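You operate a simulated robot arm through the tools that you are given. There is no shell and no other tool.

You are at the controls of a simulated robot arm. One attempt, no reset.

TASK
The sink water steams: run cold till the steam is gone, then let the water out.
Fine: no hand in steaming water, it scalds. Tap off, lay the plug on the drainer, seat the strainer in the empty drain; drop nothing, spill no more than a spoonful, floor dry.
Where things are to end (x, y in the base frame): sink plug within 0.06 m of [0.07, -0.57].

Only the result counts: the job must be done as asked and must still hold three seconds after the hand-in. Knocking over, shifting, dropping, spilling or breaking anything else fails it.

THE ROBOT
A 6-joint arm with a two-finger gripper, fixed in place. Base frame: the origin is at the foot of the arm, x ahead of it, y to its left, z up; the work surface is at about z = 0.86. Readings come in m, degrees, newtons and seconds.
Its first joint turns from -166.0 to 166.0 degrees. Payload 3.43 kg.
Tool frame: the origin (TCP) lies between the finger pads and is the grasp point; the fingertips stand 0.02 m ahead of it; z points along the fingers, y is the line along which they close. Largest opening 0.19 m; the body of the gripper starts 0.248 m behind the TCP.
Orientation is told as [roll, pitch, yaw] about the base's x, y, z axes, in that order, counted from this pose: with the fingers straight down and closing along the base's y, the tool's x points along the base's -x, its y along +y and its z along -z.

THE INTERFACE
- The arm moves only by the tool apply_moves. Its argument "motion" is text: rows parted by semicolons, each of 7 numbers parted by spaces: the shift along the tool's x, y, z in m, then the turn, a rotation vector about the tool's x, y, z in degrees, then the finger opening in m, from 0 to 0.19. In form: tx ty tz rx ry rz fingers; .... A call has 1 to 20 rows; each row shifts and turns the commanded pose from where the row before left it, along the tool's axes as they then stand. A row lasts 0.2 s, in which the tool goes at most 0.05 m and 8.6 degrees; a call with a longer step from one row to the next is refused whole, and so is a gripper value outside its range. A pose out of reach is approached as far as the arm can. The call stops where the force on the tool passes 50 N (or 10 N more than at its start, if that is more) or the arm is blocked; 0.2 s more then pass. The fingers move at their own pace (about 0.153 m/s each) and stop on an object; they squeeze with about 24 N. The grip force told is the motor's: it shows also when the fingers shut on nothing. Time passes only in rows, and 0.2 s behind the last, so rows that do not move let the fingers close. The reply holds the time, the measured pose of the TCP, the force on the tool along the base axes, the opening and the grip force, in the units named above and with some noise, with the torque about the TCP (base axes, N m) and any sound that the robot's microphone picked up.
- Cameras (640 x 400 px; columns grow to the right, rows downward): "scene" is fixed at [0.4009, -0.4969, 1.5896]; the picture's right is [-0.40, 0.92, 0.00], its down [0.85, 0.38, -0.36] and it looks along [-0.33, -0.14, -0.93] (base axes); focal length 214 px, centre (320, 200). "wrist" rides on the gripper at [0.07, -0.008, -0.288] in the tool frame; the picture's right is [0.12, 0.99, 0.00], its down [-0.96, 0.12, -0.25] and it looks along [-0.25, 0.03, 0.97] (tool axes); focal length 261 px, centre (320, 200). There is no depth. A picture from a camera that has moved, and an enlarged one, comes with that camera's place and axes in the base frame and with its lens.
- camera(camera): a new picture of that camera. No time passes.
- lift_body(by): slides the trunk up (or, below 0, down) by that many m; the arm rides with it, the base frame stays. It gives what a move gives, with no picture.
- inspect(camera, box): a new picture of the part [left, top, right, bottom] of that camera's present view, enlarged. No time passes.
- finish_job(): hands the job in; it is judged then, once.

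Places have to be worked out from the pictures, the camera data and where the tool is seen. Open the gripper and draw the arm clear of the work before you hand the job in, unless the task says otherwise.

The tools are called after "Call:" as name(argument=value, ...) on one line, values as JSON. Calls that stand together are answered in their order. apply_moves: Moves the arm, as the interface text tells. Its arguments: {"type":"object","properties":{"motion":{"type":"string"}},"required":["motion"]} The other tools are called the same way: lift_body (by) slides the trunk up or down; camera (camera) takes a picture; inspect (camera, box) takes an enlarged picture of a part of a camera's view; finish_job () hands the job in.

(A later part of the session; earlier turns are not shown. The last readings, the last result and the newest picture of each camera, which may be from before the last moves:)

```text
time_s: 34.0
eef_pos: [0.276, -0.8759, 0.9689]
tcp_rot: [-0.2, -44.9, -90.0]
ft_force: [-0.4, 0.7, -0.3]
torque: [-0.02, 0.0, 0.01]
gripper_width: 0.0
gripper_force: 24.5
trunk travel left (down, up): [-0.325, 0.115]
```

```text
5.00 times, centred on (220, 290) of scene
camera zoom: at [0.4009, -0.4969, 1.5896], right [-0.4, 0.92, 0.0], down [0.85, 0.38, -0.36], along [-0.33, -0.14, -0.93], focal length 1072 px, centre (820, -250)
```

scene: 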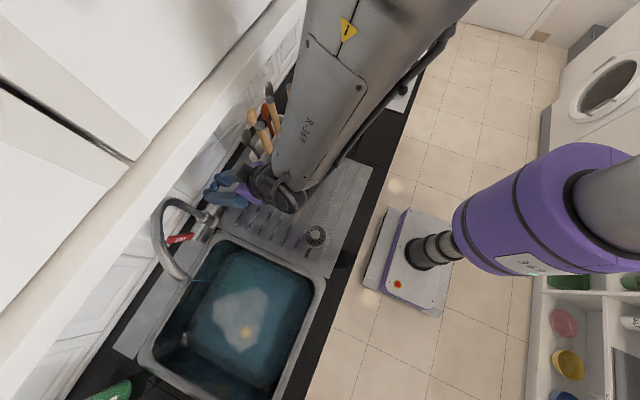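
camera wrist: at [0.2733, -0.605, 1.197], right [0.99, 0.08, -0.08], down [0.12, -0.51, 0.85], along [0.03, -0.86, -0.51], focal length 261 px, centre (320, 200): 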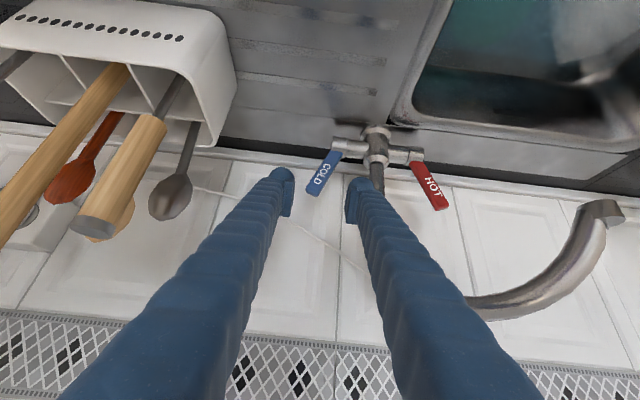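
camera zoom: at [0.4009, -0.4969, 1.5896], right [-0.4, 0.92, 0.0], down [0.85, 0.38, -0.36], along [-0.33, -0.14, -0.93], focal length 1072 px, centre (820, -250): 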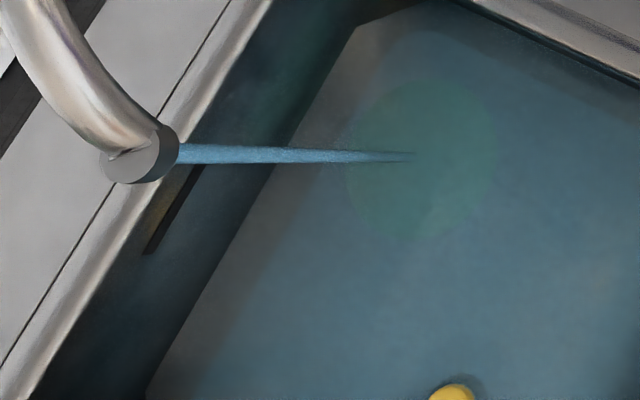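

The white haze is gone and only the clear water remains. Now I shut the tap: I retreat, dip the closed fingers under and in front of the lever, then push it back up toward the wall.

Call:
apply_moves(motion="0 0 -0.04 0 0 0 0.0; 0 0 -0.04 0 0 0 0.0; 0.0365 0 0 0 0 0 0.0; 0.0365 0 0 0 0 0 0.0; 0 0 0.03 0 0 0 0.0; 0 0 0.03 0 0 0 0.0; 0 0 0.03 0 0 0 0.0; 0 0 0 0 0 0 0.0")

Call:
inspect(camera="wrist", box=[220, 110, 460, 260])

Call:
inspect(camera="scene", box=[100, 160, 340, 400])

```text
time_s: 35.5
eef_pos: [0.2855, -0.8162, 0.9427]
tcp_rot: [-1.0, -44.0, -89.5]
ft_force: [-2.5, 12.2, 4.5]
torque: [-0.02, -0.05, -0.23]
gripper_width: 0.0001
gripper_force: 24.1
out of reach, approached as far as the arm can: row 4, 5
trunk travel left (down, up): [-0.325, 0.115]
stopped in row 7: the force on the tool passed its limit at 174 N (the readings are from after the stop); the commanded pose is now the measured one
```

```text
2.67 times, centred on (340, 185) of wrist
camera zoom: at [0.2785, -0.5663, 1.0988], right [0.99, 0.08, -0.1], down [0.12, -0.52, 0.85], along [0.02, -0.85, -0.53], focal length 695 px, centre (267, 240)
```

zoom: 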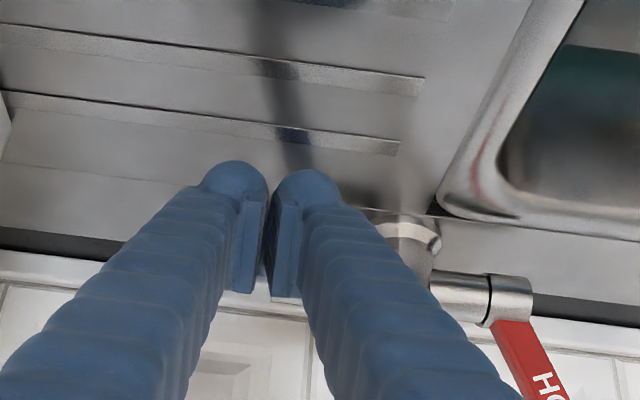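

```text
1.67 times, centred on (220, 280) of scene
camera zoom: at [0.4009, -0.4969, 1.5896], right [-0.4, 0.92, 0.0], down [0.85, 0.38, -0.36], along [-0.33, -0.14, -0.93], focal length 358 px, centre (487, 67)
```

zoom: 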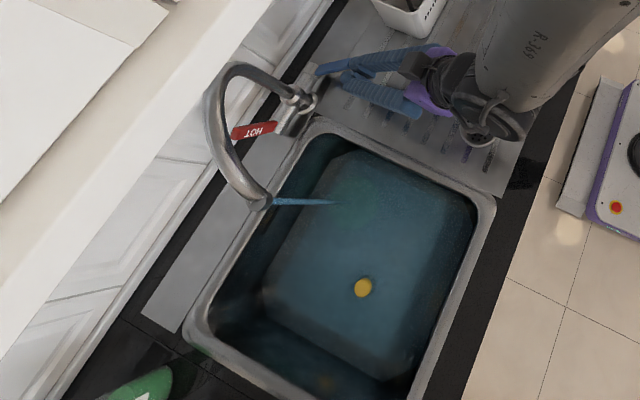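

The retreat fell short of reach and the advance met something hard, likely the lever end. I'll back straight off a little and look before doing anything more.

Call:
apply_moves(motion="-0.005 0 -0.015 0 0 0 0.0; -0.015 0 -0.015 0 0 0 0.0; 0 0 0 0 0 0 0.0")

Call:
camera(camera="wrist")

Call:
inspect(camera="scene", box=[150, 150, 310, 260])

```text
time_s: 36.2
eef_pos: [0.2851, -0.8127, 0.9774]
tcp_rot: [-1.1, -44.1, -89.4]
ft_force: [0.1, -0.5, 0.0]
torque: [-0.01, 0.01, 0.01]
gripper_width: 0.0001
gripper_force: 24.0
trunk travel left (down, up): [-0.325, 0.115]
```

```text
taken
camera wrist: at [0.2794, -0.5618, 1.134], right [0.99, 0.08, -0.1], down [0.12, -0.52, 0.85], along [0.02, -0.85, -0.52], focal length 261 px, centre (320, 200)
```

wrist: 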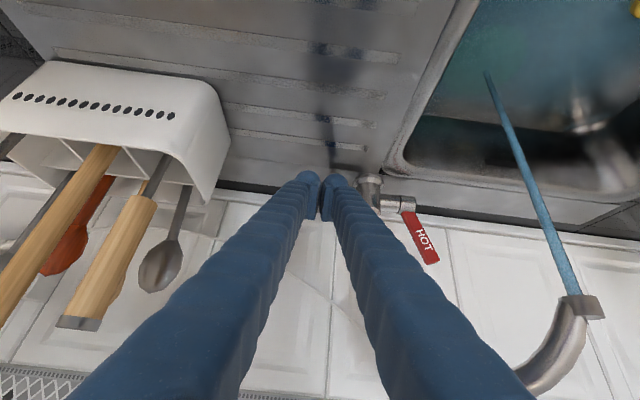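

```text
3.64 times, centred on (230, 205) of scene
camera zoom: at [0.4009, -0.4969, 1.5896], right [-0.4, 0.92, 0.0], down [0.85, 0.38, -0.36], along [-0.33, -0.14, -0.93], focal length 780 px, centre (647, 182)
```

zoom: 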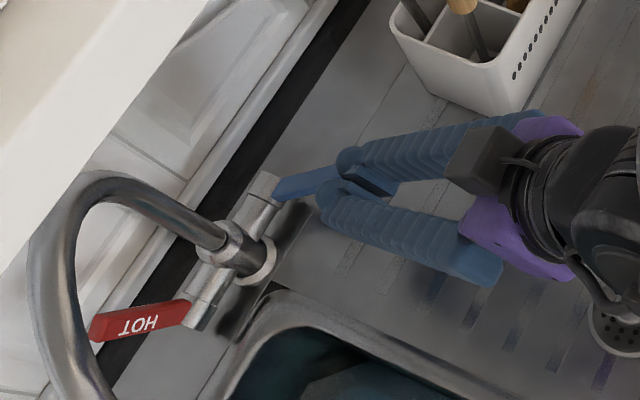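

The lever is intact and leans well forward (around 75°). A hook fits better here: I'll retreat and roll the hand 90°, so one finger can pass under the lever and the other over it, with the narrow side of the hand toward the utensils.

Call:
apply_moves(motion="0 0 -0.037 0 0 0 0.0; 0 0 -0.037 0 0 0 0.0; 0 0 -0.037 0 0 -8.4 0.04; 0 0 -0.036 0 0 -8.4 0.08; 0 0 0 0 0 -8.4 0.1; 0 0 0 0 0 -8.4 0.1; 0 0 0 0 0 -8.4 0.1; 0 0 0 0 0 -8.4 0.1; 0 0 0 0 0 -8.4 0.1; 0 0 0 0 0 -8.4 0.1; 0 0 0 0 0 -8.4 0.1; 0 0 0 0 0 -8.4 0.1; 0 0 0 0 0 -6 0.1")

Call:
camera(camera="wrist")

Call:
inspect(camera="scene", box=[100, 160, 340, 400])

```text
time_s: 39.0
eef_pos: [0.2875, -0.7097, 1.0836]
tcp_rot: [-44.1, 0.8, 0.0]
ft_force: [0.0, -0.4, 0.1]
torque: [0.0, 0.0, 0.0]
gripper_width: 0.1
gripper_force: 0.1
trunk travel left (down, up): [-0.325, 0.115]
```

```text
taken
camera wrist: at [0.2192, -0.5159, 1.2949], right [-0.13, 0.71, -0.69], down [0.96, 0.25, 0.08], along [0.24, -0.65, -0.72], focal length 261 px, centre (320, 200)
```

wrist: 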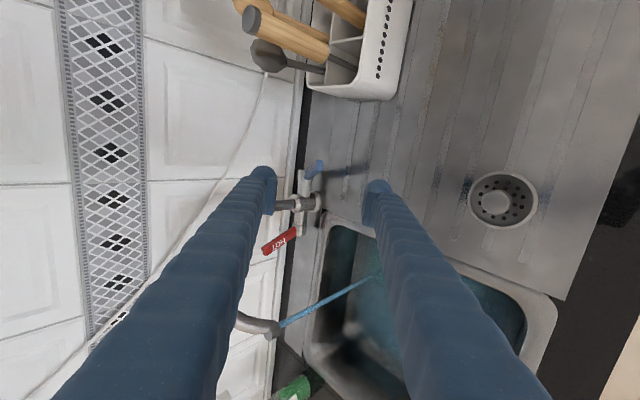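

```text
1.67 times, centred on (220, 280) of scene
camera zoom: at [0.4009, -0.4969, 1.5896], right [-0.4, 0.92, 0.0], down [0.85, 0.38, -0.36], along [-0.33, -0.14, -0.93], focal length 358 px, centre (487, 67)
```

zoom: 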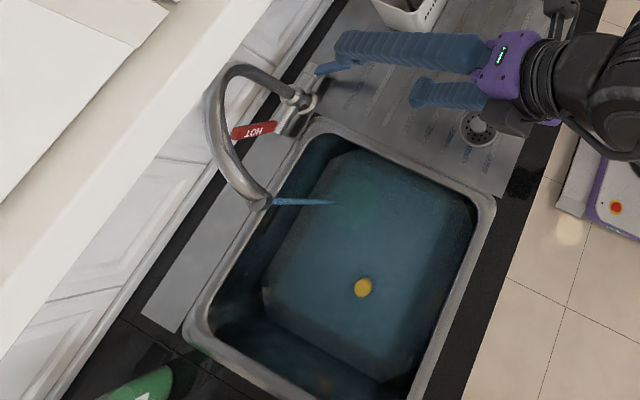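

Rolled as planned; the cold lever is visible between the fingers. I zoom in to measure its angle.

Call:
inspect(camera="wrist", box=[250, 140, 410, 240])

Call:
inspect(camera="scene", box=[180, 150, 340, 250])

```text
4.00 times, centred on (330, 190) of wrist
camera zoom: at [0.2192, -0.5159, 1.2949], right [-0.13, 0.71, -0.69], down [0.96, 0.25, 0.08], along [0.24, -0.65, -0.72], focal length 1043 px, centre (280, 240)
```

zoom: 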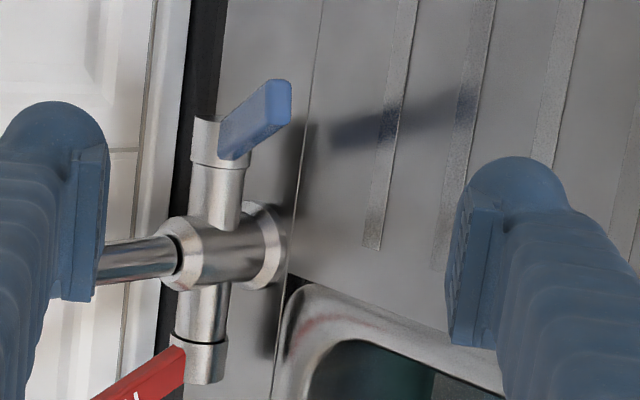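

```text
4.00 times, centred on (260, 200) of scene
camera zoom: at [0.4009, -0.4969, 1.5896], right [-0.4, 0.92, 0.0], down [0.85, 0.38, -0.36], along [-0.33, -0.14, -0.93], focal length 858 px, centre (560, 200)
```

zoom: 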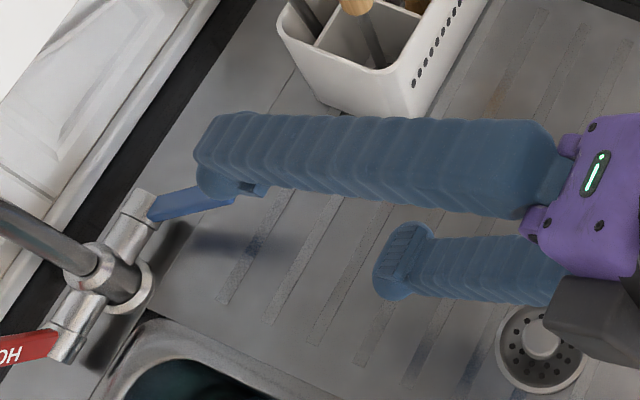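

Lever tip now at about [0.274, -0.838, 0.951], angle 61°. It lies nearly along the tool axis between the finger lines, so I advance along the axis with a 0.065 m gap, in two stages.

Call:
apply_moves(motion="0.0035 0 0.035 0 0 0 0.08; 0.003 0 0.035 0 0 0 0.065; 0 0 0.035 0 0 0 0.065; 0 0 0.03 0 0 0 0.065; 0 0 0 0 0 0 0.065")

Call:
inspect(camera="wrist", box=[240, 120, 440, 250])

Call:
inspect(camera="scene", box=[160, 160, 320, 280])

```text
time_s: 40.2
eef_pos: [0.278, -0.8038, 0.9861]
tcp_rot: [-44.1, 0.8, -0.1]
ft_force: [-0.4, -0.1, -0.6]
torque: [0.01, -0.04, 0.03]
gripper_width: 0.065
gripper_force: 0.0
trunk travel left (down, up): [-0.325, 0.115]
```

```text
3.08 times, centred on (340, 185) of wrist
camera zoom: at [0.2106, -0.6105, 1.1976], right [-0.13, 0.71, -0.69], down [0.96, 0.25, 0.09], along [0.24, -0.65, -0.72], focal length 802 px, centre (258, 246)
```

zoom: 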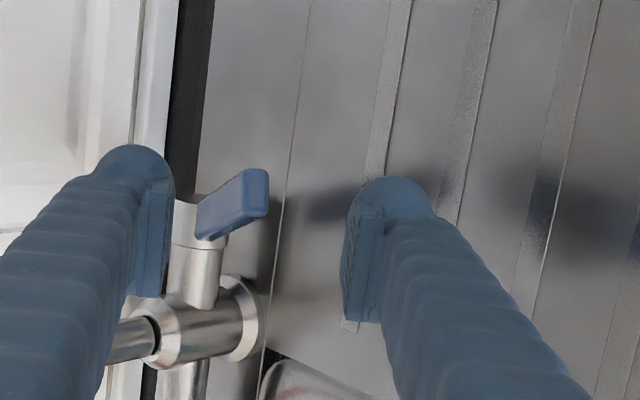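

```text
3.33 times, centred on (240, 220) of scene
camera zoom: at [0.4009, -0.4969, 1.5896], right [-0.4, 0.92, 0.0], down [0.85, 0.38, -0.36], along [-0.33, -0.14, -0.93], focal length 715 px, centre (587, 133)
```

zoom: 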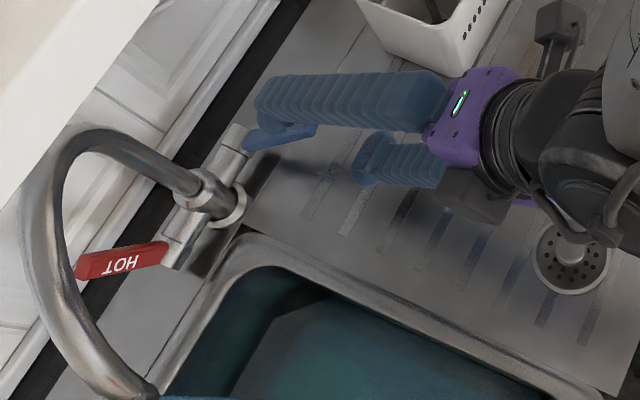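

Lever is between the two pads. I advance the remaining 7 cm.

Call:
apply_moves(motion="0.002 0 0.025 0 0 0 0.065; 0.002 0 0.025 0 0 0 0.065; 0 0 0.02 0 0 0 0.065; 0 0 0 0 0 0 0.065")

Call:
inspect(camera="wrist", box=[240, 120, 440, 250])

```text
time_s: 41.2
eef_pos: [0.275, -0.8527, 0.9364]
tcp_rot: [-44.2, 0.7, 0.0]
ft_force: [-1.1, -0.3, 0.4]
torque: [-0.01, 0.02, -0.02]
gripper_width: 0.0649
gripper_force: 0.1
trunk travel left (down, up): [-0.325, 0.115]
```

```text
3.08 times, centred on (340, 185) of wrist
camera zoom: at [0.2068, -0.6584, 1.1477], right [-0.13, 0.71, -0.69], down [0.96, 0.25, 0.09], along [0.24, -0.65, -0.72], focal length 802 px, centre (258, 246)
```

zoom: 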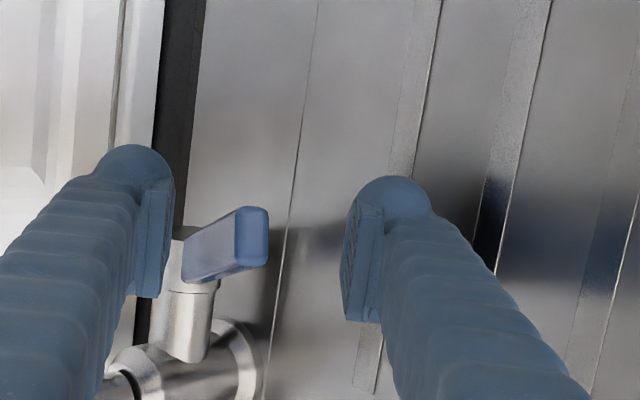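

Good capture. Now I move along the tool's -y, lifting the lever back toward the wall with the lower finger, most of the way first.

Call:
apply_moves(motion="0 -0.012 0 0 0 0 0.065; 0 -0.012 0 0 0 0 0.065; 0 -0.012 0 0 0 0 0.065; 0 -0.012 0 0 0 0 0.065; 0 -0.012 0 0 0 0 0.065; 0 -0.012 0 0 0 0 0.065; 0 -0.01 0 0 0 0 0.065; 0 0 0 0 0 0 0.065")

Call:
inspect(camera="wrist", box=[240, 120, 440, 250])

Call:
inspect(camera="scene", box=[120, 160, 320, 300])

```text
time_s: 43.0
eef_pos: [0.2738, -0.9112, 0.9927]
tcp_rot: [-44.1, 0.7, -0.1]
ft_force: [0.1, -0.3, 0.2]
torque: [0.04, 0.02, 0.01]
gripper_width: 0.0657
gripper_force: 0.3
trunk travel left (down, up): [-0.325, 0.115]
```

```text
3.08 times, centred on (340, 185) of wrist
camera zoom: at [0.2068, -0.7173, 1.2051], right [-0.13, 0.71, -0.69], down [0.96, 0.25, 0.09], along [0.24, -0.65, -0.72], focal length 802 px, centre (258, 246)
```

zoom: 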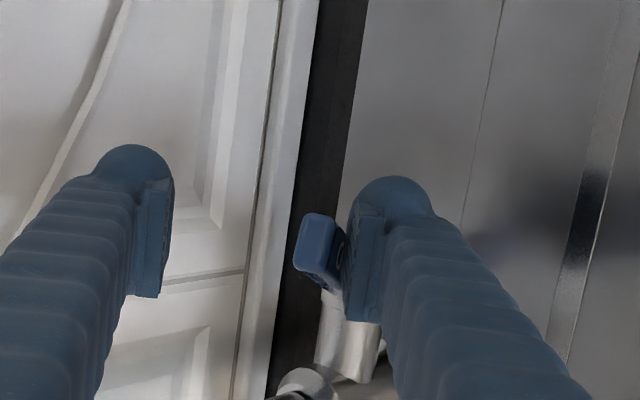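

```text
2.86 times, centred on (220, 230) of scene
camera zoom: at [0.4009, -0.4969, 1.5896], right [-0.4, 0.92, 0.0], down [0.85, 0.38, -0.36], along [-0.33, -0.14, -0.93], focal length 613 px, centre (606, 114)
```

zoom: 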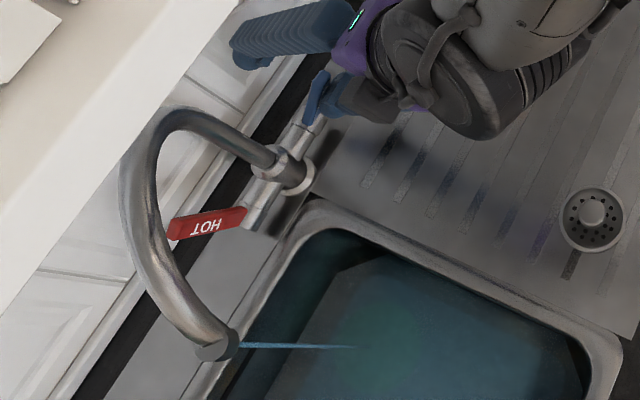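

The lever is following and the stream has thinned. I push a bit further in small steps, watching the force for the closed stop.

Call:
apply_moves(motion="0 -0.006 0 0 0 0 0.065; 0 -0.006 0 0 0 0 0.065; 0 -0.005 0 0 0 0 0.065; 0 0 0 0 0 0 0.065")

Call:
inspect(camera="wrist", box=[240, 120, 440, 250])

Call:
inspect(camera="scene", box=[120, 160, 320, 300])

```text
time_s: 44.0
eef_pos: [0.2742, -0.9236, 1.0047]
tcp_rot: [-44.1, 0.7, -0.1]
ft_force: [0.2, 0.4, -0.6]
torque: [0.0, 0.01, -0.03]
gripper_width: 0.0652
gripper_force: 0.3
trunk travel left (down, up): [-0.325, 0.115]
```

```text
3.08 times, centred on (340, 185) of wrist
camera zoom: at [0.2072, -0.7298, 1.2169], right [-0.13, 0.71, -0.69], down [0.96, 0.25, 0.09], along [0.24, -0.65, -0.72], focal length 802 px, centre (258, 246)
```

zoom: 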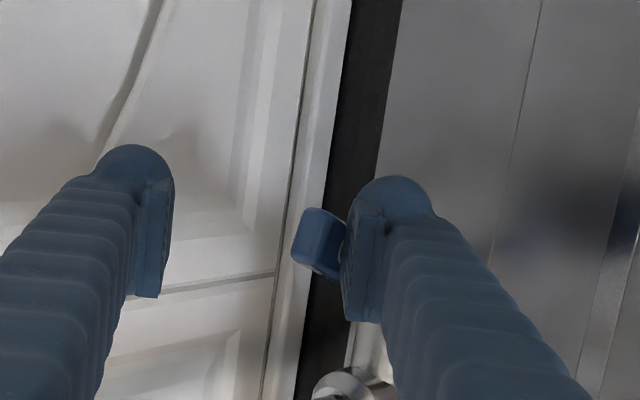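

```text
2.86 times, centred on (220, 230) of scene
camera zoom: at [0.4009, -0.4969, 1.5896], right [-0.4, 0.92, 0.0], down [0.85, 0.38, -0.36], along [-0.33, -0.14, -0.93], focal length 613 px, centre (606, 114)
```

zoom: 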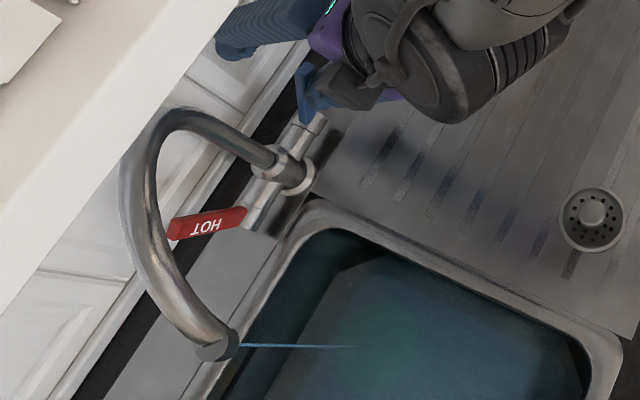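

Still a thin trickle; the lever is about 15° from closed. I continue pushing straight toward the wall in 5 mm steps.

Call:
apply_moves(motion="0 -0.0036 0.0035 0 0 0 0.065; 0 -0.0036 0.0035 0 0 0 0.065; 0 -0.0036 0.0035 0 0 0 0.065; 0 0 0 0 0 0 0.065")

Call:
inspect(camera="wrist", box=[240, 120, 440, 250])

Call:
inspect(camera="scene", box=[160, 220, 280, 320])

```text
time_s: 45.0
eef_pos: [0.2751, -0.9378, 1.0053]
tcp_rot: [-44.2, 0.8, 0.0]
ft_force: [0.6, 1.2, 0.0]
torque: [0.06, 0.03, -0.01]
gripper_width: 0.0656
gripper_force: 0.5
trunk travel left (down, up): [-0.325, 0.115]
```

```text
3.08 times, centred on (340, 185) of wrist
camera zoom: at [0.2075, -0.7446, 1.2169], right [-0.13, 0.71, -0.69], down [0.96, 0.25, 0.09], along [0.24, -0.65, -0.72], focal length 802 px, centre (258, 246)
```

zoom: 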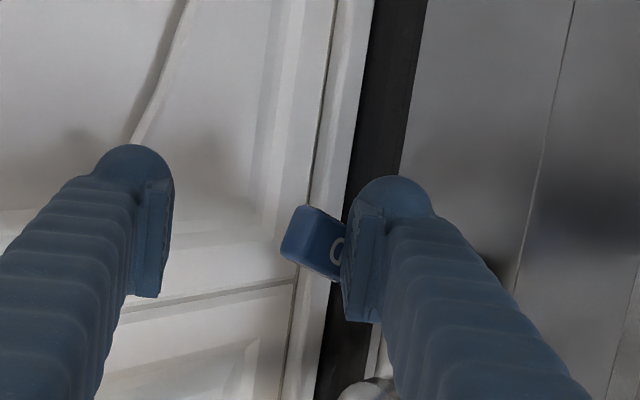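

```text
4.00 times, centred on (220, 270) of scene
camera zoom: at [0.4009, -0.4969, 1.5896], right [-0.4, 0.92, 0.0], down [0.85, 0.38, -0.36], along [-0.33, -0.14, -0.93], focal length 858 px, centre (720, -80)
```

zoom: 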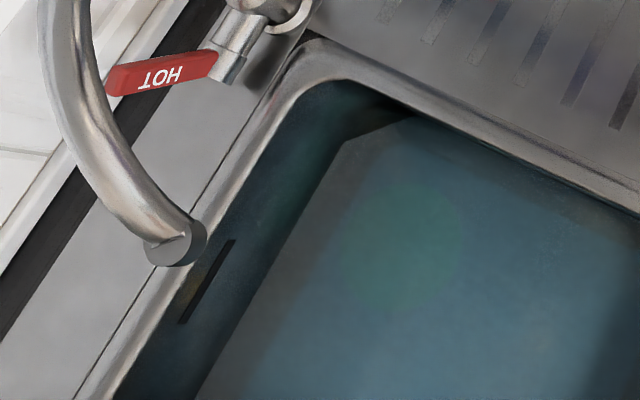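

The stream has stopped and the lever is about 5° from vertical. I nudge a few more millimetres until I feel the stop, to be sure it's fully closed.

Call:
apply_moves(motion="0 -0.0025 0.0025 0 0 0 0.065; 0 -0.0025 0.0025 0 0 0 0.065; 0 -0.0015 0.0015 0 0 0 0.065; 0 0 0 0 0 0 0.065")

Call:
inspect(camera="scene", box=[160, 220, 280, 320])

```text
time_s: 46.0
eef_pos: [0.2747, -0.9422, 1.0057]
tcp_rot: [-44.1, 0.8, -0.1]
ft_force: [-2.0, 25.0, 6.2]
torque: [1.08, 0.14, 0.11]
gripper_width: 0.0731
gripper_force: 7.2
trunk travel left (down, up): [-0.325, 0.115]
```

```text
4.00 times, centred on (220, 270) of scene
camera zoom: at [0.4009, -0.4969, 1.5896], right [-0.4, 0.92, 0.0], down [0.85, 0.38, -0.36], along [-0.33, -0.14, -0.93], focal length 858 px, centre (720, -80)
```

zoom: 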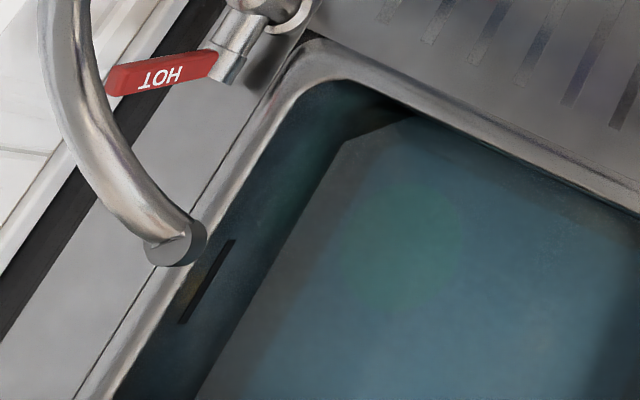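

25 N of resistance: the lever is on its closed stop and no water flows. I release, back out past the lever tip, drop down-forward to stay clear of the wall cabinet, and retreat.

Call:
apply_moves(motion="0 0.005 0 0 0 0 0.065; 0 0.005 0 0 0 0 0.065; 0 0 -0.03 0 0 0 0.065; 0 0 -0.03 0 0 0 0.065; 0 0 -0.01 0 0 0 0.065; 0 0.035 0 0 0 0 0.065; 0 0.035 0 0 0 0 0.065; 0 0 -0.035 0 0 0 0.065; 0 0 -0.035 0 0 0 0.065; 0 0 -0.035 0 0 0 0.065; 0 0 0 0 0 0 0.065")

Call:
camera(camera="wrist")

Call:
inspect(camera="scene", box=[100, 160, 340, 400])

```text
time_s: 48.5
eef_pos: [0.2774, -0.7682, 1.0761]
tcp_rot: [-44.2, 0.7, -0.2]
ft_force: [0.6, -0.1, 0.2]
torque: [0.02, 0.0, -0.01]
gripper_width: 0.0649
gripper_force: 0.0
trunk travel left (down, up): [-0.325, 0.115]
```

```text
taken
camera wrist: at [0.2095, -0.5739, 1.2873], right [-0.13, 0.71, -0.69], down [0.96, 0.25, 0.09], along [0.24, -0.65, -0.72], focal length 261 px, centre (320, 200)
```

wrist: 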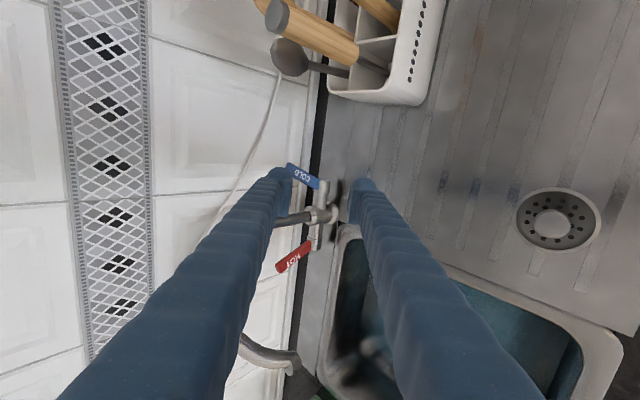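

```text
1.67 times, centred on (220, 280) of scene
camera zoom: at [0.4009, -0.4969, 1.5896], right [-0.4, 0.92, 0.0], down [0.85, 0.38, -0.36], along [-0.33, -0.14, -0.93], focal length 358 px, centre (487, 67)
```

zoom: 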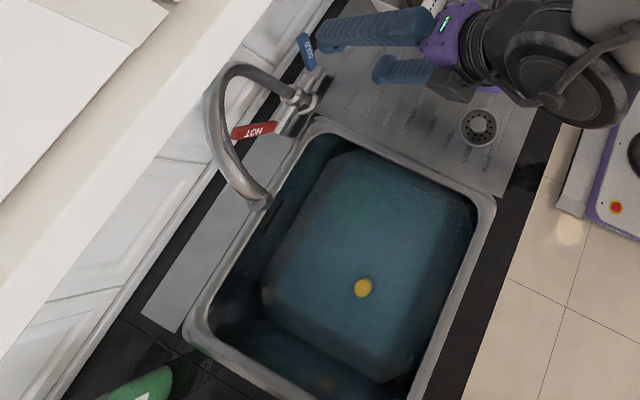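

Both levers stand in the closed V, no stream, no steam. Now a close look at the sink bottom to identify the plug.

Call:
inspect(camera="scene", box=[180, 250, 300, 370])

Call:
inspect(camera="scene", box=[215, 310, 265, 350])

```text
3.33 times, centred on (240, 310) of scene
camera zoom: at [0.4009, -0.4969, 1.5896], right [-0.4, 0.92, 0.0], down [0.85, 0.38, -0.36], along [-0.33, -0.14, -0.93], focal length 715 px, centre (587, -167)
```

zoom: 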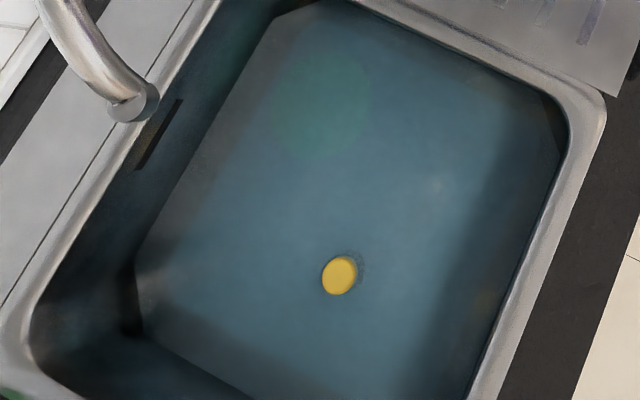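

```text
10.00 times, centred on (240, 330) of scene
camera zoom: at [0.4009, -0.4969, 1.5896], right [-0.4, 0.92, 0.0], down [0.85, 0.38, -0.36], along [-0.33, -0.14, -0.93], focal length 2145 px, centre (1120, -1100)
```

zoom: 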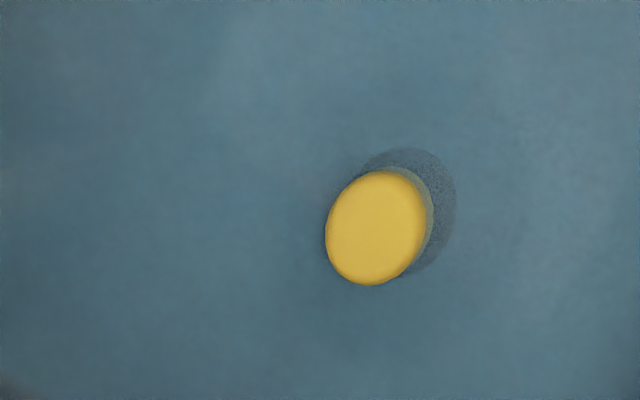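

The yellow disc is the top of the plug's knob, about 3.6 cm across, near [0.652, -0.670, 0.733]. I straighten the tool to vertical while moving back from the wall, then travel along +x at safe height to look into the sink from above.

Call:
apply_moves(motion="0 0.0317 -0.0306 -8.5 0 0 0.1; 0 0.0358 -0.0256 -8.5 0 0 0.12; 0 0.0392 -0.02 -8.5 0 0 0.12; 0 0.0417 -0.014 -8.5 0 0 0.12; 0 0.0433 -0.0076 -8.5 0 0 0.12; 0 0 0.04 -1.7 0 0 0.12; 0 0 0.02 0 0 0 0.12; -0.045 0 0 0 0 0 0.12; -0.045 0 0 0 0 0 0.12; -0.045 0 0 0 0 0 0.12; -0.045 0 0 0 0 0 0.12; -0.045 0 0 0 0 0 0.12; -0.045 0 0 0 0 0 0.12; 0 0 0 0 0 0 0.12")

Call:
camera(camera="wrist")

Call:
camera(camera="scene")

```text
time_s: 51.5
eef_pos: [0.546, -0.5503, 1.0108]
tcp_rot: [0.1, 0.7, -0.2]
ft_force: [1.0, -0.3, -0.1]
torque: [0.01, -0.04, -0.01]
gripper_width: 0.1201
gripper_force: 0.1
trunk travel left (down, up): [-0.325, 0.115]
```

```text
taken
camera wrist: at [0.4792, -0.5601, 1.2984], right [-0.12, 0.99, 0.0], down [0.97, 0.11, 0.24], along [0.23, 0.03, -0.97], focal length 261 px, centre (320, 200)
```

wrist: 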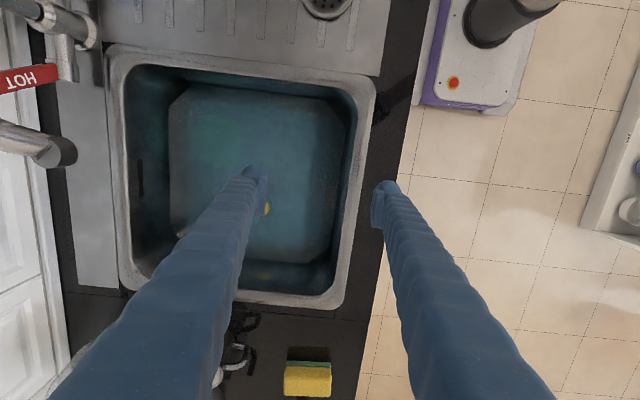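

```text
taken
```

scene: 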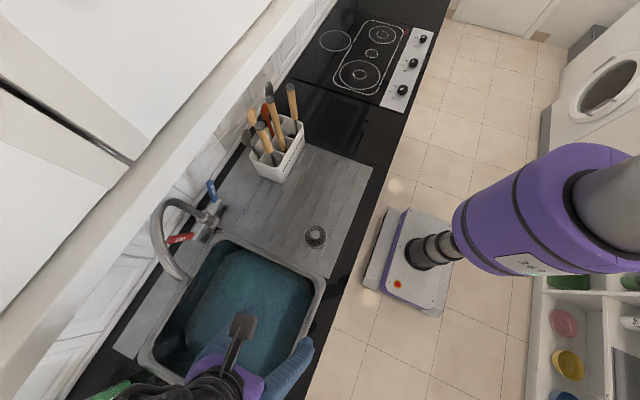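

Call:
inspect(camera="wrist", box=[100, 40, 400, 320])

Call:
inspect(camera="wrist", box=[225, 180, 305, 230])

```text
1.43 times, centred on (250, 180) of wrist
camera zoom: at [0.4792, -0.5601, 1.2984], right [-0.12, 0.99, 0.0], down [0.97, 0.11, 0.24], along [0.23, 0.03, -0.97], focal length 372 px, centre (420, 229)
```

zoom: 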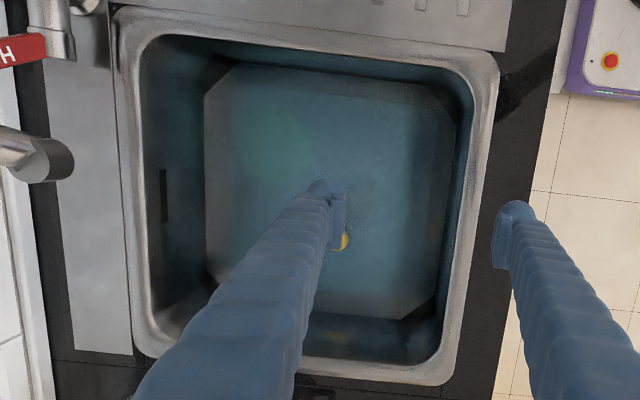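

```text
8.00 times, centred on (265, 205) of wrist
camera zoom: at [0.4792, -0.5601, 1.2984], right [-0.12, 0.99, 0.0], down [0.97, 0.11, 0.24], along [0.23, 0.03, -0.97], focal length 2085 px, centre (760, 160)
```

zoom: 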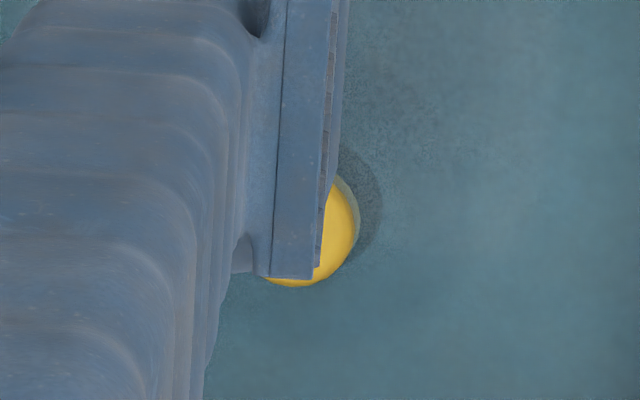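

The knob is just beyond the left finger. I shift to x≈0.645, y≈-0.60 and lower to z≈0.88 so the hand stays well under the cabinet, then re-measure.

Call:
apply_moves(motion="-0.033 -0.016 0.0 0 0 0 0.12; -0.033 -0.017 0 0 0 0 0.1; -0.033 -0.017 0 0 0 0 0.09; 0 0 0.04 0 0 0 0.08; 0 0 0.04 0 0 0 0.08; 0 0 0.04 0 0 0 0.08; 0 0 0.01 0 0 0 0.08; 0 0 0 0 0 0 0.08")

Call:
camera(camera="wrist")

Call:
camera(camera="scene")

```text
time_s: 53.2
eef_pos: [0.6454, -0.6002, 0.8796]
tcp_rot: [0.0, 0.7, -0.1]
ft_force: [0.4, 0.6, 0.1]
torque: [0.01, 0.0, -0.04]
gripper_width: 0.08
gripper_force: 0.1
trunk travel left (down, up): [-0.325, 0.115]
```

```text
taken
camera wrist: at [0.577, -0.6088, 1.166], right [-0.12, 0.99, 0.0], down [0.97, 0.11, 0.24], along [0.23, 0.03, -0.97], focal length 261 px, centre (320, 200)
```

wrist: 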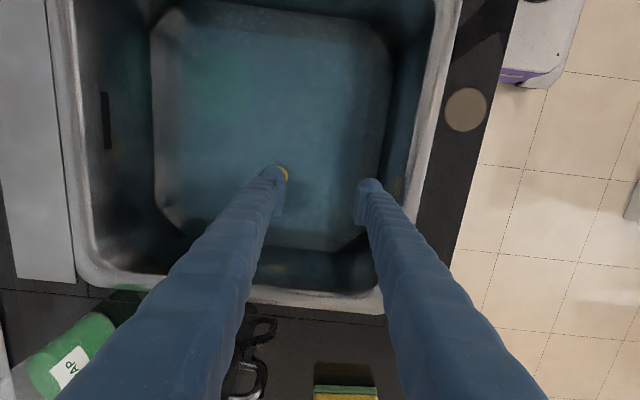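

```text
taken
```

scene: 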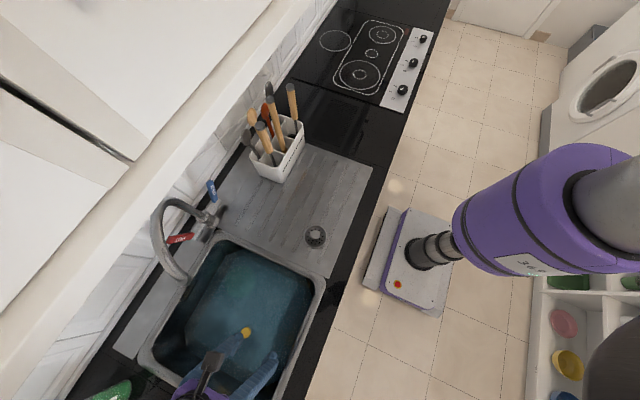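

Call:
inspect(camera="wrist", box=[250, 150, 330, 200])

Call:
inspect(camera="scene", box=[180, 300, 310, 400])

```text
8.00 times, centred on (290, 175) of wrist
camera zoom: at [0.577, -0.6088, 1.166], right [-0.12, 0.99, 0.0], down [0.97, 0.11, 0.24], along [0.23, 0.03, -0.97], focal length 2085 px, centre (560, 400)
```

zoom: 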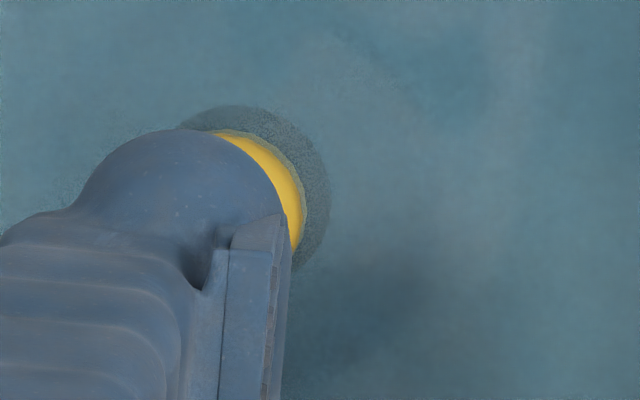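

```text
4.00 times, centred on (245, 350) of scene
camera zoom: at [0.4009, -0.4969, 1.5896], right [-0.4, 0.92, 0.0], down [0.85, 0.38, -0.36], along [-0.33, -0.14, -0.93], focal length 858 px, centre (620, -400)
```

zoom: 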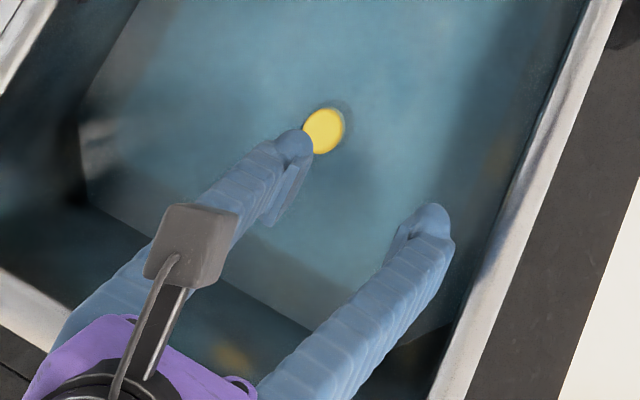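

The knob centre is about [0.650, -0.670]. I lower to z≈0.83 inside the rim, then shift over the knob so it's centred between the fingers.

Call:
apply_moves(motion="0 0 0.025 0 0 0 0.08; 0 0 0.025 0 0 0 0.08; -0.002 -0.025 0 0 0 0 0.08; -0.002 -0.025 0 0 0 0 0.08; 0 -0.02 0 0 0 0 0.08; 0 0 0 0 0 0 0.08")

Call:
camera(camera="wrist")

Call:
inspect(camera="wrist", box=[260, 130, 380, 220])

Call:
inspect(camera="scene", box=[160, 280, 310, 400])

```text
time_s: 54.6
eef_pos: [0.6478, -0.6701, 0.8305]
tcp_rot: [0.1, 0.7, -0.1]
ft_force: [-1.6, -0.2, 1.0]
torque: [0.04, -0.03, 0.02]
gripper_width: 0.0798
gripper_force: 0.0
trunk travel left (down, up): [-0.325, 0.115]
```

```text
taken
camera wrist: at [0.5803, -0.6792, 1.117], right [-0.12, 0.99, 0.0], down [0.97, 0.11, 0.24], along [0.23, 0.03, -0.97], focal length 261 px, centre (320, 200)
```

wrist: 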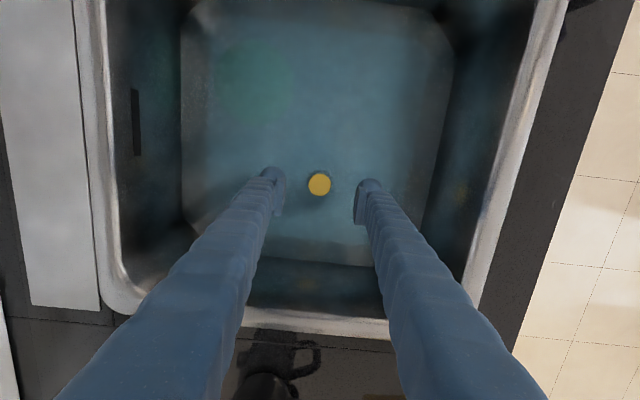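

```text
4.44 times, centred on (320, 175) of wrist
camera zoom: at [0.5803, -0.6792, 1.117], right [-0.12, 0.99, 0.0], down [0.97, 0.11, 0.24], along [0.23, 0.03, -0.97], focal length 1158 px, centre (320, 311)
```

zoom: 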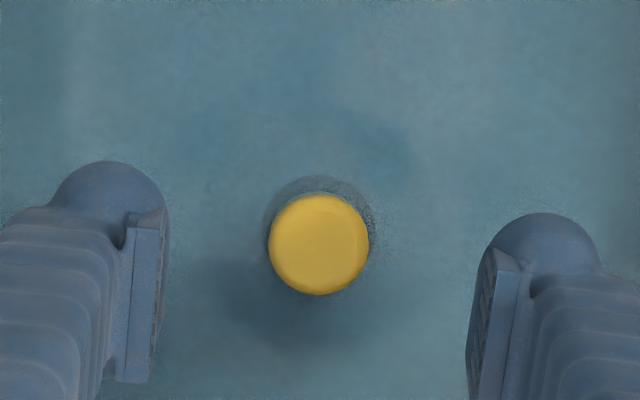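

```text
3.33 times, centred on (235, 340) of scene
camera zoom: at [0.4009, -0.4969, 1.5896], right [-0.4, 0.92, 0.0], down [0.85, 0.38, -0.36], along [-0.33, -0.14, -0.93], focal length 715 px, centre (603, -267)
```

zoom: 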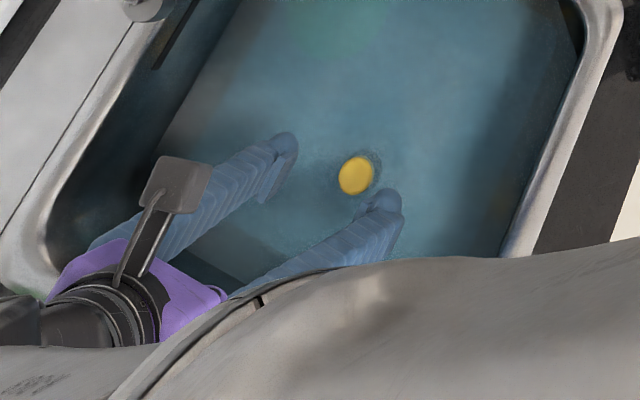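

The knob is centred between the pads, at about [0.649, -0.670], top z≈0.735 and 3.4 cm wide. The water is cool now, so I lower in stages, watching the force.

Call:
apply_moves(motion="0 0 0.02 0 0 0 0.08; 0 0 0.02 0 0 0 0.08; 0 0 0.015 0 0 0 0.08; 0 0 0.01 0 0 0 0.08; 0 0 0 0 0 0 0.08")

Call:
inspect(camera="wrist", box=[260, 130, 380, 220])

Call:
inspect(camera="scene", box=[160, 280, 310, 400])

```text
time_s: 55.9
eef_pos: [0.6455, -0.6696, 0.7651]
tcp_rot: [0.0, 0.8, -0.1]
ft_force: [-0.2, -0.7, -0.3]
torque: [0.0, 0.01, -0.02]
gripper_width: 0.08
gripper_force: 0.0
trunk travel left (down, up): [-0.325, 0.115]
```

```text
4.44 times, centred on (320, 175) of wrist
camera zoom: at [0.5793, -0.679, 1.0517], right [-0.12, 0.99, 0.0], down [0.97, 0.11, 0.24], along [0.23, 0.03, -0.97], focal length 1158 px, centre (320, 311)
```

zoom: 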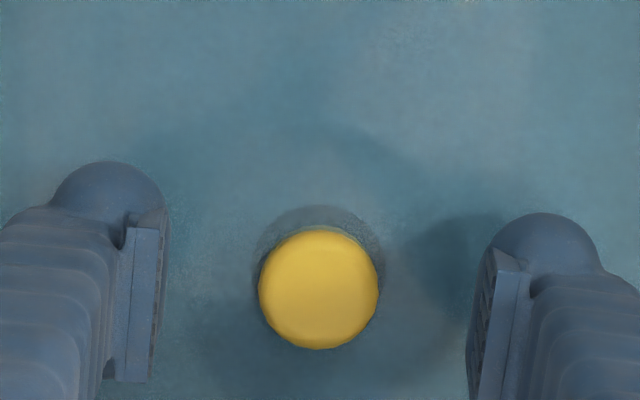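

```text
3.33 times, centred on (235, 340) of scene
camera zoom: at [0.4009, -0.4969, 1.5896], right [-0.4, 0.92, 0.0], down [0.85, 0.38, -0.36], along [-0.33, -0.14, -0.93], focal length 715 px, centre (603, -267)
```

zoom: 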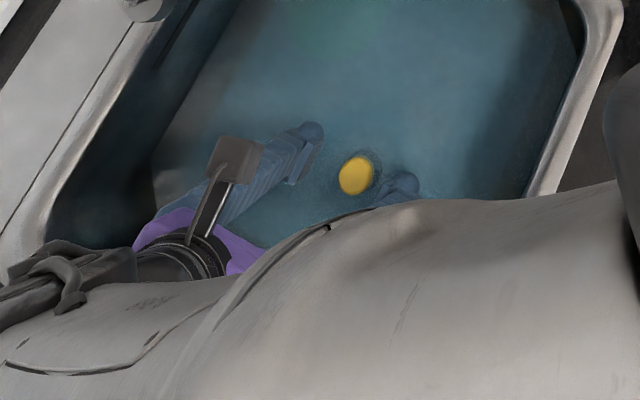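

Two heights give the knob top at z≈0.74 and centre [0.647, -0.670]. I lower 3 cm more so the pads sit around the knob, then close.

Call:
apply_moves(motion="-0.001 0 0.012 0 0 0 0.08; 0 0 0.01 0 0 0 0.08; 0 0 0.01 0 0 0 0.08; 0 0 0 0 0 0 0.08")

```text
time_s: 56.9
eef_pos: [0.6471, -0.6695, 0.732]
tcp_rot: [0.1, 0.7, -0.2]
ft_force: [0.2, 0.4, -0.5]
torque: [0.04, -0.01, 0.03]
gripper_width: 0.0799
gripper_force: 0.1
trunk travel left (down, up): [-0.325, 0.115]
```

No contact at z 0.732, so I close the fingers on the knob.

Call:
apply_moves(motion="0 0 0 0 0 0 0.05; 0 0 0 0 0 0 0.02; 0 0 0 0 0 0 0.01; 0 0 0 0 0 0 0.01")

Call:
inspect(camera="wrist", box=[260, 130, 380, 220])

```text
time_s: 57.9
eef_pos: [0.6462, -0.6687, 0.7321]
tcp_rot: [0.1, 0.7, -0.1]
ft_force: [-0.3, 0.0, -0.2]
torque: [0.01, -0.02, 0.0]
gripper_width: 0.0322
gripper_force: 24.3
trunk travel left (down, up): [-0.325, 0.115]
```

```text
4.44 times, centred on (320, 175) of wrist
camera zoom: at [0.58, -0.6786, 1.0197], right [-0.12, 0.99, 0.0], down [0.97, 0.11, 0.24], along [0.23, 0.03, -0.97], focal length 1158 px, centre (320, 311)
```

zoom: 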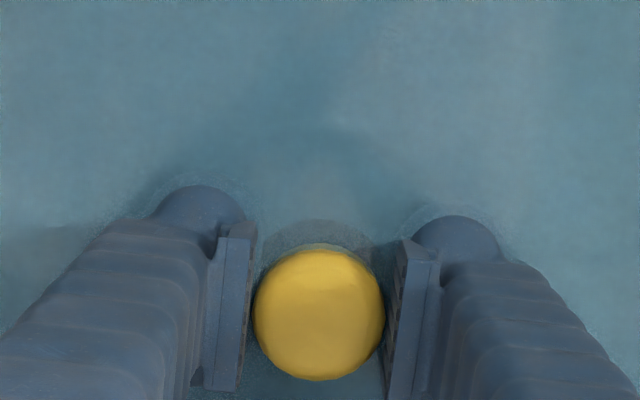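

Firm grip on the knob (0.032 m, balanced). I lift slowly straight up.

Call:
apply_moves(motion="0 0 -0.006 0 0 0 0.01; 0 0 -0.008 0 0 0 0.01; 0 0 -0.01 0 0 0 0.01; 0 0 -0.01 0 0 0 0.01; 0 0 0 0 0 0 0.01")

Call:
inspect(camera="wrist", box=[260, 130, 380, 220])

Call:
inspect(camera="scene", box=[160, 240, 310, 400])

```text
time_s: 59.0
eef_pos: [0.647, -0.6693, 0.7656]
tcp_rot: [0.0, 0.7, 0.0]
ft_force: [-0.2, -0.7, -0.5]
torque: [0.0, 0.03, 0.0]
gripper_width: 0.0322
gripper_force: 23.9
trunk travel left (down, up): [-0.325, 0.115]
```

```text
4.44 times, centred on (320, 175) of wrist
camera zoom: at [0.5806, -0.6787, 1.0534], right [-0.12, 0.99, 0.0], down [0.97, 0.11, 0.24], along [0.23, 0.03, -0.97], focal length 1158 px, centre (320, 311)
```

zoom: 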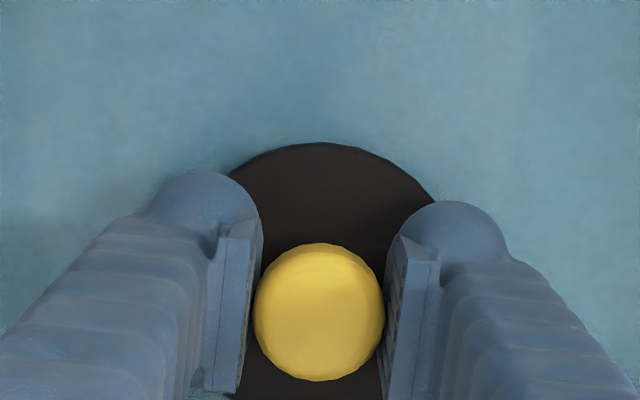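

```text
2.50 times, centred on (235, 320) of scene
camera zoom: at [0.4009, -0.4969, 1.5896], right [-0.4, 0.92, 0.0], down [0.85, 0.38, -0.36], along [-0.33, -0.14, -0.93], focal length 536 px, centre (532, -100)
```

zoom: 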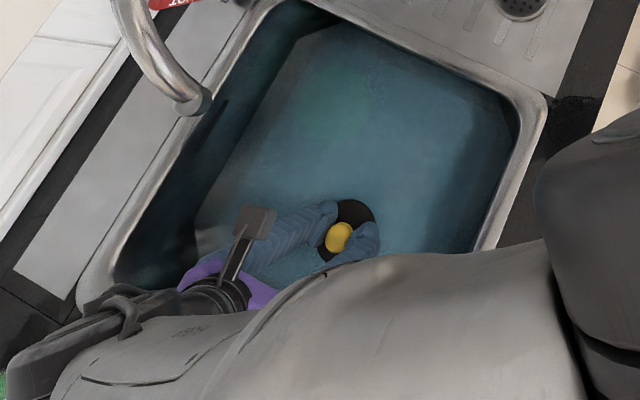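

The plug is out: black flange under the yellow knob, and the water can drain. I raise it to z≈0.82, still inside the sink, move toward the room side and let it drip.

Call:
apply_moves(motion="0 0 -0.02 0 0 0 0.01; 0 0 -0.02 0 0 0 0.01; 0 0 -0.02 0 0 0 0.01; 0 0.02 0 0 0 0 0.01; 0 0.02 0 0 0 0 0.01; 0 0.01 0 0 0 0 0.01; 0 0 0 0 0 0 0.01; 0 0 0 0 0 0 0.01; 0 0 0 0 0 0 0.01; 0 0 0 0 0 0 0.01; 0 0 0 0 0 0 0.01; 0 0 0 0 0 0 0.01")

Call:
camera(camera="wrist")

Call:
camera(camera="scene")

```text
time_s: 61.6
eef_pos: [0.6476, -0.6205, 0.8262]
tcp_rot: [0.1, 0.7, -0.1]
ft_force: [0.2, -0.2, 0.1]
torque: [-0.02, 0.02, 0.0]
gripper_width: 0.032
gripper_force: 24.2
trunk travel left (down, up): [-0.325, 0.115]
```

```text
taken
camera wrist: at [0.5808, -0.6292, 1.1135], right [-0.12, 0.99, 0.0], down [0.97, 0.11, 0.24], along [0.23, 0.03, -0.97], focal length 261 px, centre (320, 200)
```

wrist: 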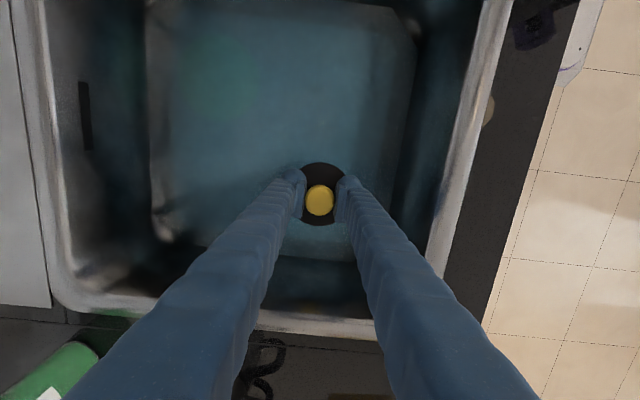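

```text
taken
```

scene: 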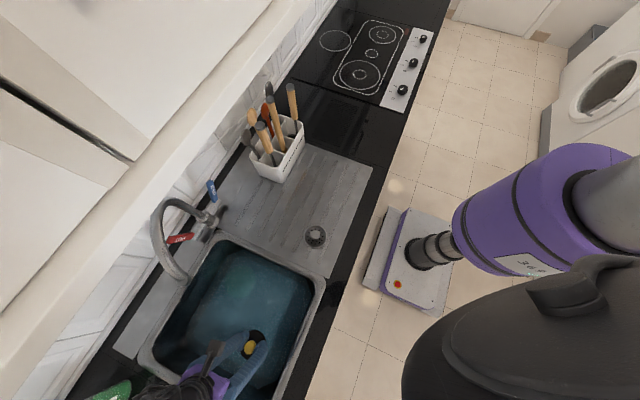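

Plug held securely with its flange about 7.5 cm wide. I raise it above the rim, keep it over the sink a couple of seconds to drip, then look again.

Call:
apply_moves(motion="0 0 -0.03 0 0 0 0.01; 0 0 -0.03 0 0 0 0.01; 0 0 -0.03 0 0 0 0.01; 0 0.01 -0.03 0 0 0 0.01; 0 0.01 -0.03 0 0 0 0.01; 0 0 0 0 0 0 0.01; 0 0 0 0 0 0 0.01; 0 0 0 0 0 0 0.01; 0 0 0 0 0 0 0.01; 0 0 0 0 0 0 0.01; 0 0 0 0 0 0 0.01; 0 0 0 0 0 0 0.01; 0 0 0 0 0 0 0.01; 0 0 0 0 0 0 0.01; 0 0 0 0 0 0 0.01")

Call:
camera(camera="wrist")

Call:
inspect(camera="scene", box=[120, 230, 340, 400])

```text
time_s: 64.8
eef_pos: [0.6496, -0.5994, 0.9766]
tcp_rot: [0.1, 0.7, -0.2]
ft_force: [0.3, -0.4, -0.8]
torque: [0.01, 0.0, 0.01]
gripper_width: 0.0322
gripper_force: 24.3
trunk travel left (down, up): [-0.325, 0.115]
```

```text
taken
camera wrist: at [0.5823, -0.6089, 1.2638], right [-0.12, 0.99, 0.0], down [0.97, 0.11, 0.24], along [0.23, 0.03, -0.97], focal length 261 px, centre (320, 200)
```

wrist: 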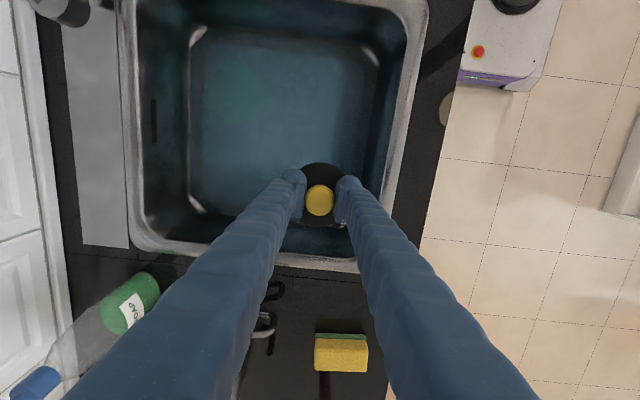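

```text
2.35 times, centred on (230, 315) of scene
camera zoom: at [0.4009, -0.4969, 1.5896], right [-0.4, 0.92, 0.0], down [0.85, 0.38, -0.36], along [-0.33, -0.14, -0.93], focal length 505 px, centre (532, -71)
```

zoom: 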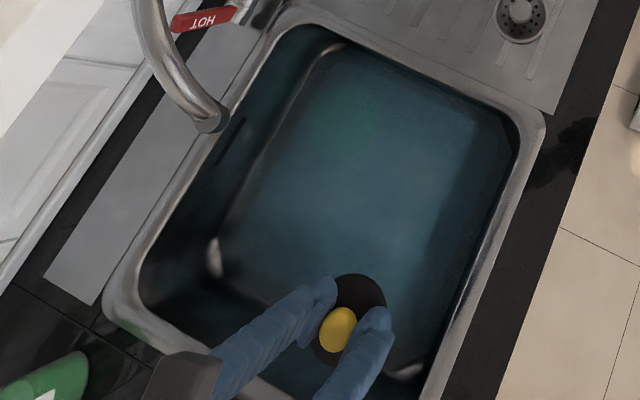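

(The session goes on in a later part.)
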